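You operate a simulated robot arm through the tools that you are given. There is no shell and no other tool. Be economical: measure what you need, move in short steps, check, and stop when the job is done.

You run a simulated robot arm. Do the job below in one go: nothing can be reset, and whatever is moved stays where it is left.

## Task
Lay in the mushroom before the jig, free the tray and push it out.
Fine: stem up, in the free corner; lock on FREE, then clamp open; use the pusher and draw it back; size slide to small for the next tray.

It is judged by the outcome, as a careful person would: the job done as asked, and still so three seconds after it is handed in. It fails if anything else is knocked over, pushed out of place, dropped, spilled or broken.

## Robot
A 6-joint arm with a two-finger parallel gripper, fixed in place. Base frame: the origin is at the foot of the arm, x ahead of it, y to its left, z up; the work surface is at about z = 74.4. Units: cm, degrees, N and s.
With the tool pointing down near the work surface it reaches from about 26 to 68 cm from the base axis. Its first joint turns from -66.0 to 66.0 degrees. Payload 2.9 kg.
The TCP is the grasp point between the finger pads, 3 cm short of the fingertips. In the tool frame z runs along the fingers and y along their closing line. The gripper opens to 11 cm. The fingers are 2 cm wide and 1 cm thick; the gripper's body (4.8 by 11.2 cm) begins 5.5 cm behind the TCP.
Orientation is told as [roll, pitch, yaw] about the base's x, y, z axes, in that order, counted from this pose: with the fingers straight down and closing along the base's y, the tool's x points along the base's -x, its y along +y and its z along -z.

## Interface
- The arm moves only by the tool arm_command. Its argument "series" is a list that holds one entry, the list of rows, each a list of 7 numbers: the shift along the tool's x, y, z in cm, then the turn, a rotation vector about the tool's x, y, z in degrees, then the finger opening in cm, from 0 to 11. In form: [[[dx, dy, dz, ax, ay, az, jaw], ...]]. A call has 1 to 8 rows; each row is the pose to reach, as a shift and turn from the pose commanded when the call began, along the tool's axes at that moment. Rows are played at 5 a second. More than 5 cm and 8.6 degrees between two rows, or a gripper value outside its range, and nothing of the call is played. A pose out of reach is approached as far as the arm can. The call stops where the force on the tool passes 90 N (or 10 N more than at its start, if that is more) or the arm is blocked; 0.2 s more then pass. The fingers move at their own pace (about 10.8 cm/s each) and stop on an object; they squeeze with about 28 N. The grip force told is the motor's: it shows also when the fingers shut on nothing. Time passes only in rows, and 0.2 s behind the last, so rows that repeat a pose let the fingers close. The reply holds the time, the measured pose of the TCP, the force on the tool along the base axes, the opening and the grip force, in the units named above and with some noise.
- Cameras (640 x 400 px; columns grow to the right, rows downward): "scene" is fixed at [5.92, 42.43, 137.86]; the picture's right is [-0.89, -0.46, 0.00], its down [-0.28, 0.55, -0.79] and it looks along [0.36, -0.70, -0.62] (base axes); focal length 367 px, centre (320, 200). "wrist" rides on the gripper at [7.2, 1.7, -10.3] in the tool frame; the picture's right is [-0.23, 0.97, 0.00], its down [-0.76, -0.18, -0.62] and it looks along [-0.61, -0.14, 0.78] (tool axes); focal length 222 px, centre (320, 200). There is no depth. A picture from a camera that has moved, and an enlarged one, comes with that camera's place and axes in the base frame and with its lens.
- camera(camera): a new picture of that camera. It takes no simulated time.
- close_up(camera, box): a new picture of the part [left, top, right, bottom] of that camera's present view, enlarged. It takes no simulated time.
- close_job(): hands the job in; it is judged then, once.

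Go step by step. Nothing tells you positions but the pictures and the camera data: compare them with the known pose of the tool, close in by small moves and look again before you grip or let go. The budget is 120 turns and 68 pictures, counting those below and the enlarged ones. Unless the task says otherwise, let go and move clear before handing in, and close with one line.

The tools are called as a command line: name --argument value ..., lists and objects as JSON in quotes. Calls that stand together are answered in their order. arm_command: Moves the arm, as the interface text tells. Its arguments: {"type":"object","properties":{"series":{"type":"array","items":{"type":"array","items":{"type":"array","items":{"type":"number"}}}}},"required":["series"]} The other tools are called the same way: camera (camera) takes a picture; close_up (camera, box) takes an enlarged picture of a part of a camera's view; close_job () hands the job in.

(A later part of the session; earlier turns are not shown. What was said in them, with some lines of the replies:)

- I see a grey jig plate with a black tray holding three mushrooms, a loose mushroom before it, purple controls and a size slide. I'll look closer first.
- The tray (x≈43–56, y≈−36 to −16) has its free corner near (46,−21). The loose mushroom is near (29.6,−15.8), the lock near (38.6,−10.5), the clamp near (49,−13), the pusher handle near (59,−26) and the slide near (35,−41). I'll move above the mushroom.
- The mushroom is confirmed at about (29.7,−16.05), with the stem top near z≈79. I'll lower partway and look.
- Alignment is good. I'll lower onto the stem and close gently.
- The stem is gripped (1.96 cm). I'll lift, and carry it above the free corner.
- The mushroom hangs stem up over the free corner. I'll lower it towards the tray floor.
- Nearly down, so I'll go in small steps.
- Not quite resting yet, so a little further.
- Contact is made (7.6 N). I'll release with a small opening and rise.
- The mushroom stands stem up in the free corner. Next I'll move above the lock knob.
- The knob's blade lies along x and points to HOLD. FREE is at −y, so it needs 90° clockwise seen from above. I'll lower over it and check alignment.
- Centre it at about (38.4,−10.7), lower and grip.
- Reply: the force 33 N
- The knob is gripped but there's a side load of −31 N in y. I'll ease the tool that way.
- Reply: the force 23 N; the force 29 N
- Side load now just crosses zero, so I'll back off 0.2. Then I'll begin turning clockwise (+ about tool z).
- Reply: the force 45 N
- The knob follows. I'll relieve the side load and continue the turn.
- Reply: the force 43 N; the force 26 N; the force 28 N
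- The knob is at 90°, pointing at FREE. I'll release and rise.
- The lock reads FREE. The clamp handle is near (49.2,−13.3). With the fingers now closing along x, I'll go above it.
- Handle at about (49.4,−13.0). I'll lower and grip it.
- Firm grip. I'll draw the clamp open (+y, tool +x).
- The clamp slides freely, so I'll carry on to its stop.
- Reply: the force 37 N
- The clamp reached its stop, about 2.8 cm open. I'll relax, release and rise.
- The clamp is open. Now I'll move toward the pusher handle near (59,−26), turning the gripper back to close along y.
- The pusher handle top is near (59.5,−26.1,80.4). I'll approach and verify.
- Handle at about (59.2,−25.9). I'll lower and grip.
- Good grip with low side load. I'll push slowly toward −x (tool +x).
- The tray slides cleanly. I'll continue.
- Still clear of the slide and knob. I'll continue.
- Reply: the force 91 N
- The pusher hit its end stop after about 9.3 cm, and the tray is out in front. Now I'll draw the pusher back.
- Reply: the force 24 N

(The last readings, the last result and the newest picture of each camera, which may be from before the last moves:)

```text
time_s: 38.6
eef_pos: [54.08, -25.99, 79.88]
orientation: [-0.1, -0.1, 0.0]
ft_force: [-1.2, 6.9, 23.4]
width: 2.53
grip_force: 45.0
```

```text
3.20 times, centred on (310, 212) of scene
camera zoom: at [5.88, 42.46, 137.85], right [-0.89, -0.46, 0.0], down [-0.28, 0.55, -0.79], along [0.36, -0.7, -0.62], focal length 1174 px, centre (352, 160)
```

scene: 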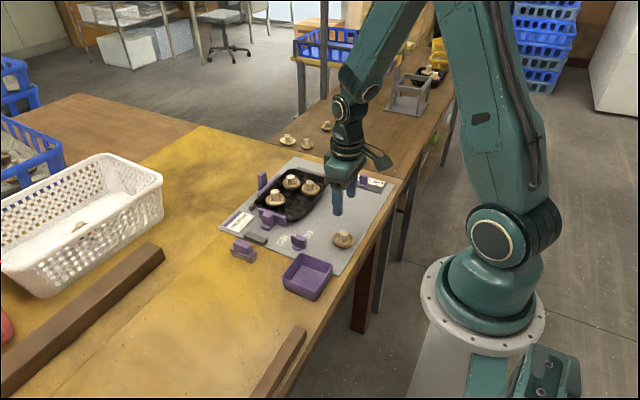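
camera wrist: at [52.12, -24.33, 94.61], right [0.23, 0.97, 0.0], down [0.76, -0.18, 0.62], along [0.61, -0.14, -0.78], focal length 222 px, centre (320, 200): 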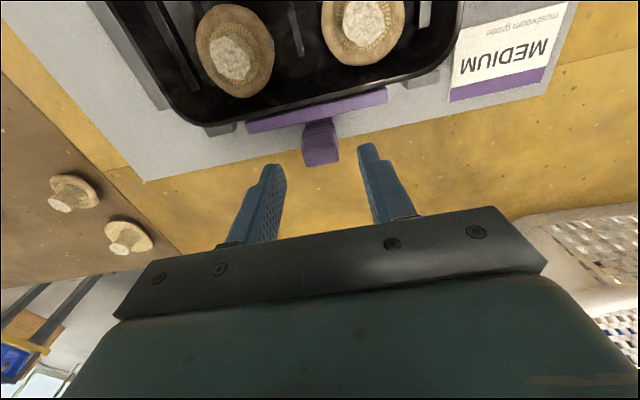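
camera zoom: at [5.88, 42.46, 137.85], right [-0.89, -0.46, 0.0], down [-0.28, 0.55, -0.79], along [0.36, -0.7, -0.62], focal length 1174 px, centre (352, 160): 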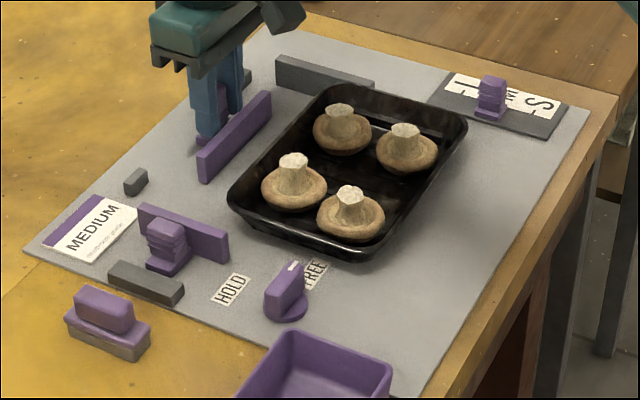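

The tray stays put and the pusher comes back. I'll take it home.

arm_command --series '[[[-0.7, 0, 0, 0, 0, 0, 0.5], [-1.4, 0, 0, 0, 0, 0, 0.5], [-2.1, 0, 0, 0, 0, 0, 0.5], [-2.8, 0, 0, 0, 0, 0, 0.5], [-3.5, 0, 0, 0, 0, 0, 0.5], [-4.2, 0, 0, 0, 0, 0, 0.5], [-4.8, 0, 0, 0, 0, 0, 0.5], [-5.3, 0, 0, 0, 0, 0, 0.5]]]'

close_up --camera "scene" --box '[210, 150, 410, 275]'

```text
time_s: 40.4
eef_pos: [58.99, -25.94, 79.59]
orientation: [0.2, 0.5, -0.1]
ft_force: [-27.4, 10.0, 23.8]
width: 2.61
grip_force: 44.9
```

```text
3.20 times, centred on (310, 212) of scene
camera zoom: at [5.82, 42.47, 137.85], right [-0.89, -0.46, 0.0], down [-0.28, 0.55, -0.79], along [0.36, -0.7, -0.62], focal length 1174 px, centre (352, 160)
```

zoom: 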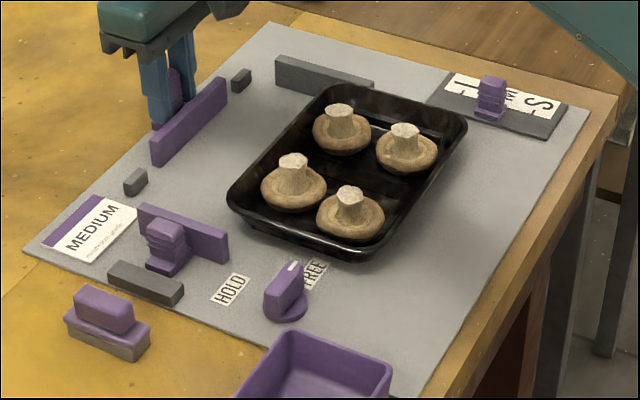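

The pusher is home against its stop. I'll ease off, release and rise.

arm_command --series '[[[0.25, 0, 0, 0, 0, 0, 0.5], [0.25, 0, 0, 0, 0, 0, 3], [0.25, 0, 0, 0, 0, 0, 5], [0.25, 0, 0, 0, 0, 0, 5], [0.25, 0, -3, 0, 0, 0, 5], [0.25, 0, -7, 0, 0, 0, 5], [0.25, 0, -11, 0, 0, 0, 5]]]'

arm_command --series '[[[4, -2.5, 0, 0, 0, 0, 4], [8, -5, 0, 0, 0, 0, 4], [12, -7.5, 0, 0, 0, 0, 4], [16, -10, 0, 0, 0, 0, 4], [20, -12.5, 0, 0, 0, 0, 4], [24.2, -15.2, 0, 0, 0, 0, 4], [24.2, -15.2, 2, 0, 0, 0, 4]]]'

camera --camera "wrist"

close_up --camera "scene" --box '[210, 150, 410, 275]'

```text
time_s: 42.0
eef_pos: [59.18, -25.97, 90.66]
orientation: [0.0, 0.0, 0.1]
ft_force: [-0.6, 0.1, -0.6]
width: 4.99
grip_force: 0.1
```

```text
time_s: 43.6
eef_pos: [34.63, -41.11, 88.67]
orientation: [0.0, 0.0, -0.1]
ft_force: [-0.6, 0.7, 0.2]
width: 4.01
grip_force: 0.0
```

```text
25 pictures are left
camera wrist: at [27.39, -39.43, 99.14], right [0.23, 0.97, 0.0], down [0.76, -0.18, 0.62], along [0.61, -0.14, -0.78], focal length 222 px, centre (320, 200)
```

wrist: 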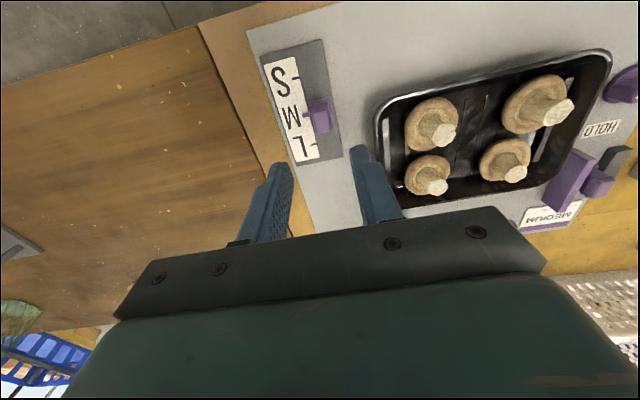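

```text
3.20 times, centred on (310, 212) of scene
camera zoom: at [5.92, 42.43, 137.86], right [-0.89, -0.46, 0.0], down [-0.28, 0.55, -0.79], along [0.36, -0.7, -0.62], focal length 1174 px, centre (352, 160)
```

zoom: 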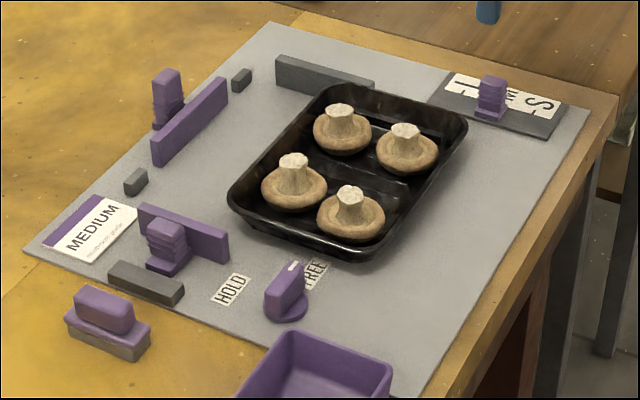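

Tray, clamp and pusher look right. I'll look closely at the size slide.

close_up --camera "wrist" --box '[250, 50, 378, 130]'

close_up --camera "scene" --box '[336, 164, 400, 204]'

```text
5.00 times, centred on (314, 90) of wrist
camera zoom: at [27.39, -39.43, 99.14], right [0.23, 0.97, 0.0], down [0.76, -0.18, 0.62], along [0.61, -0.14, -0.78], focal length 1111 px, centre (350, 750)
```

zoom: 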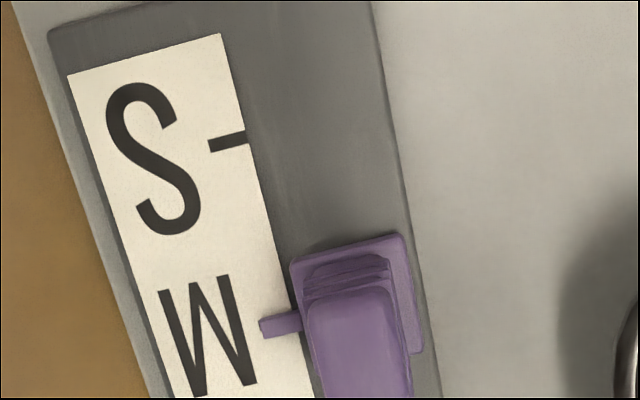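

```text
10.00 times, centred on (368, 184) of scene
camera zoom: at [5.92, 42.43, 137.86], right [-0.89, -0.46, 0.0], down [-0.28, 0.55, -0.79], along [0.36, -0.7, -0.62], focal length 3670 px, centre (-160, 360)
```

zoom: 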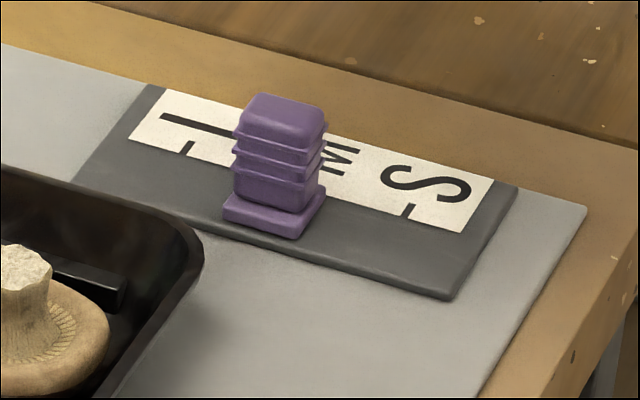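

The index must move from M (x≈34.2) to S (x≈30.8), which is 3.4 cm toward −x. I'll lower over the handle at (34.2,−40.7).

arm_command --series '[[[0.45, 0.4, 2.5, 0, 0, 0, 4], [0.45, 0.4, 5, 0, 0, 0, 4]]]'

camera --camera "wrist"

close_up --camera "scene" --box '[336, 164, 400, 204]'

```text
time_s: 44.2
eef_pos: [34.21, -40.72, 83.61]
orientation: [0.0, 0.1, 0.0]
ft_force: [0.4, -0.7, -0.3]
width: 4.03
grip_force: 0.0
```

```text
21 pictures are left
camera wrist: at [26.98, -39.02, 94.08], right [0.23, 0.97, 0.0], down [0.76, -0.18, 0.62], along [0.61, -0.14, -0.78], focal length 222 px, centre (320, 200)
```

wrist: 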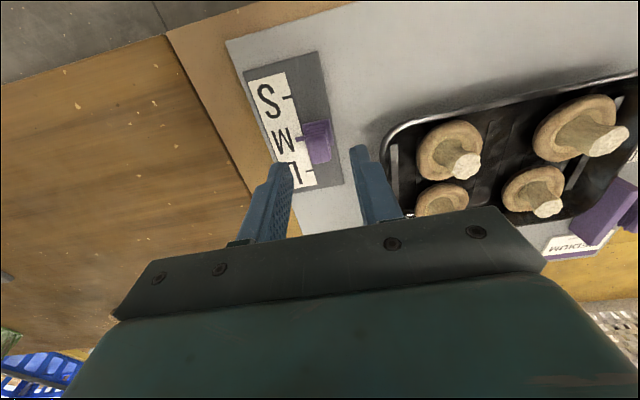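

```text
10.00 times, centred on (368, 184) of scene
camera zoom: at [5.92, 42.43, 137.86], right [-0.89, -0.46, 0.0], down [-0.28, 0.55, -0.79], along [0.36, -0.7, -0.62], focal length 3670 px, centre (-160, 360)
```

zoom: 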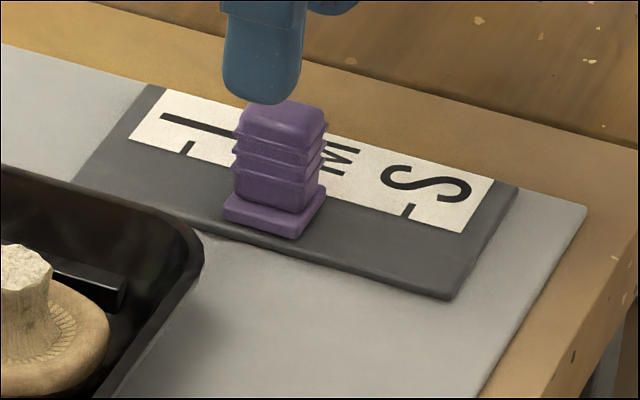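

Aligned. Lower and grip.

arm_command --series '[[[0, 0, 2, 0, 0, 0, 4], [0, 0, 4, 0, 0, 0, 4], [0, 0, 4, 0, 0, 0, 2.5], [0, 0, 4, 0, 0, 0, 0.5], [0, 0, 4, 0, 0, 0, 0.5], [0, 0, 4, 0, 0, 0, 0.5]]]'

close_up --camera "scene" --box '[336, 164, 400, 204]'

```text
time_s: 45.6
eef_pos: [34.31, -40.94, 79.41]
orientation: [-0.1, 0.0, -0.1]
ft_force: [0.4, -12.7, -10.2]
width: 1.54
grip_force: 44.8
```

```text
10.00 times, centred on (368, 184) of scene
camera zoom: at [5.93, 42.39, 137.87], right [-0.89, -0.46, 0.0], down [-0.28, 0.55, -0.79], along [0.36, -0.7, -0.62], focal length 3670 px, centre (-160, 360)
```

zoom: 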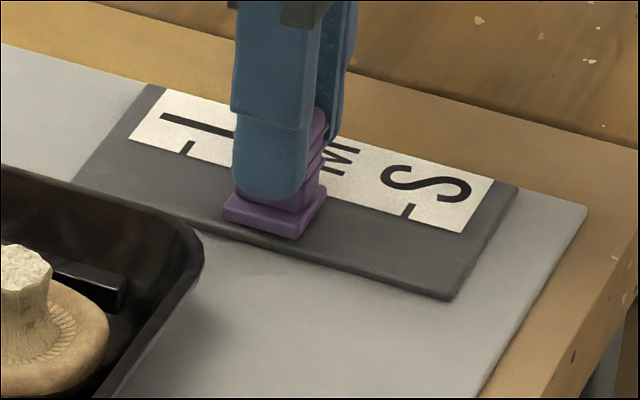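

Gripped (1.54 cm). I'll slide 3.4 cm toward −x (tool +x), easing the y load.

arm_command --series '[[[0.5, -0.15, 0, 0, 0, 0, 0.5], [1, -0.15, 0, 0, 0, 0, 0.5], [1.5, -0.15, 0, 0, 0, 0, 0.5], [2, -0.15, 0, 0, 0, 0, 0.5], [2.5, -0.15, 0, 0, 0, 0, 0.5], [3, -0.15, 0, 0, 0, 0, 0.5], [3.4, -0.15, 0, 0, 0, 0, 0.5], [3.4, -0.15, 0, 0, 0, 0, 0.5]]]'

close_up --camera "wrist" --box '[224, 50, 384, 150]'

close_up --camera "scene" --box '[336, 164, 400, 204]'

```text
time_s: 47.4
eef_pos: [30.93, -40.91, 79.42]
orientation: [0.2, 0.2, 0.1]
ft_force: [0.4, -3.0, -31.3]
width: 1.55
grip_force: 44.8
```

```text
4.00 times, centred on (304, 100) of wrist
camera zoom: at [23.64, -39.25, 90.02], right [0.23, 0.97, 0.0], down [0.76, -0.18, 0.62], along [0.6, -0.14, -0.78], focal length 888 px, centre (384, 600)
```

zoom: 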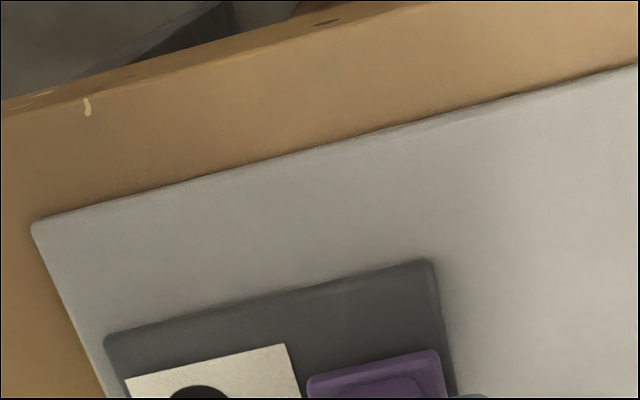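

```text
10.00 times, centred on (368, 184) of scene
camera zoom: at [5.95, 42.38, 137.88], right [-0.89, -0.46, 0.0], down [-0.28, 0.55, -0.79], along [0.36, -0.7, -0.62], focal length 3670 px, centre (-160, 360)
```

zoom: 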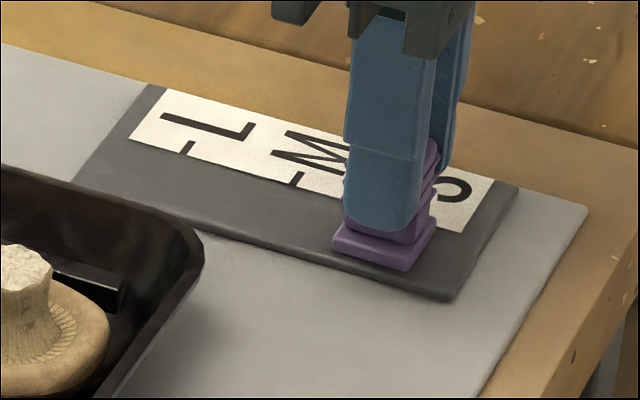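

The slide moved one full step to S. I'll release, rise and check.

arm_command --series '[[[3.4e-09, 0, 0, 0, 0, 0, 2], [0, 0, 0, 0, 0, 0, 3.6], [0, 0, 0, 0, 0, 0, 3.6], [0, 0, -3, 0, 0, 0, 3.6], [0, 0, -7, 0, 0, 0, 3.6], [0, 0, -11, 0, 0, 0, 3.6], [0, 0, -14, 0, 0, 0, 3.6]]]'

close_up --camera "wrist" --box '[224, 50, 384, 150]'

close_up --camera "scene" --box '[210, 150, 410, 275]'

camera --camera "scene"

```text
time_s: 49.0
eef_pos: [30.77, -41.03, 93.8]
orientation: [0.0, 0.0, -0.1]
ft_force: [-0.4, -0.7, -0.3]
width: 3.61
grip_force: 0.1
```

```text
4.00 times, centred on (304, 100) of wrist
camera zoom: at [23.65, -39.3, 104.33], right [0.23, 0.97, 0.0], down [0.76, -0.18, 0.62], along [0.61, -0.14, -0.78], focal length 888 px, centre (384, 600)
```

zoom: 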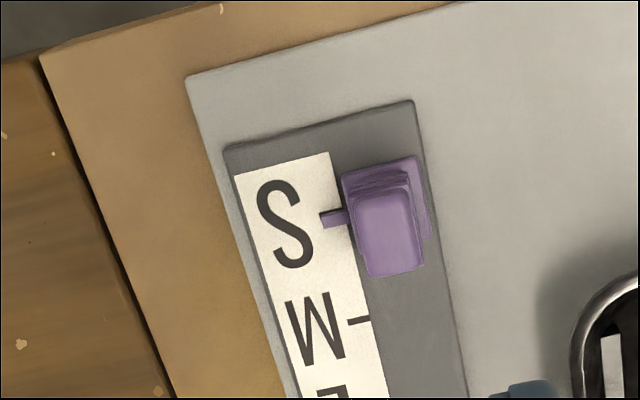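

```text
3.20 times, centred on (310, 212) of scene
camera zoom: at [5.92, 42.43, 137.86], right [-0.89, -0.46, 0.0], down [-0.28, 0.55, -0.79], along [0.36, -0.7, -0.62], focal length 1174 px, centre (352, 160)
```

zoom: 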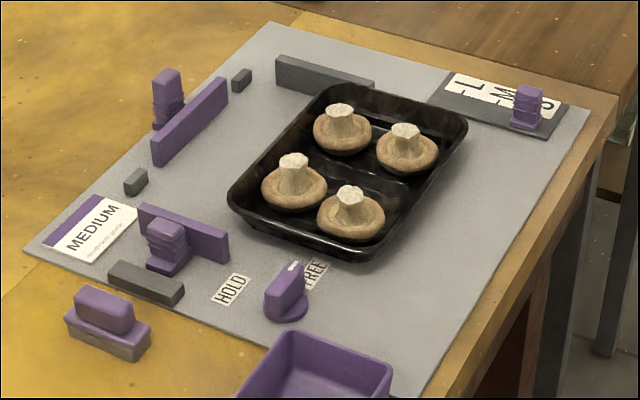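

```text
14 pictures are left
```

scene: 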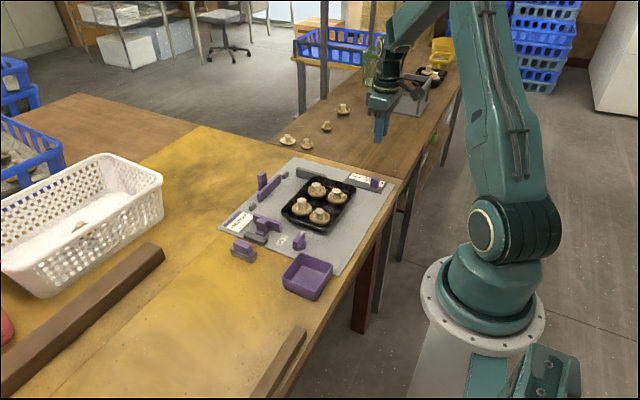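

The slide index sits on S, the lock is on FREE and the clamp is open. The pusher is home, and the tray is out with four mushrooms stem up. The arm is clear, so I'm handing in.

close_job

```text
The job is handed in.
```

The job is done and handed in: the mushroom is stem up in the free corner, the lock is on FREE with the clamp open, the tray is pushed out with the pusher drawn back, and the size slide is on S.
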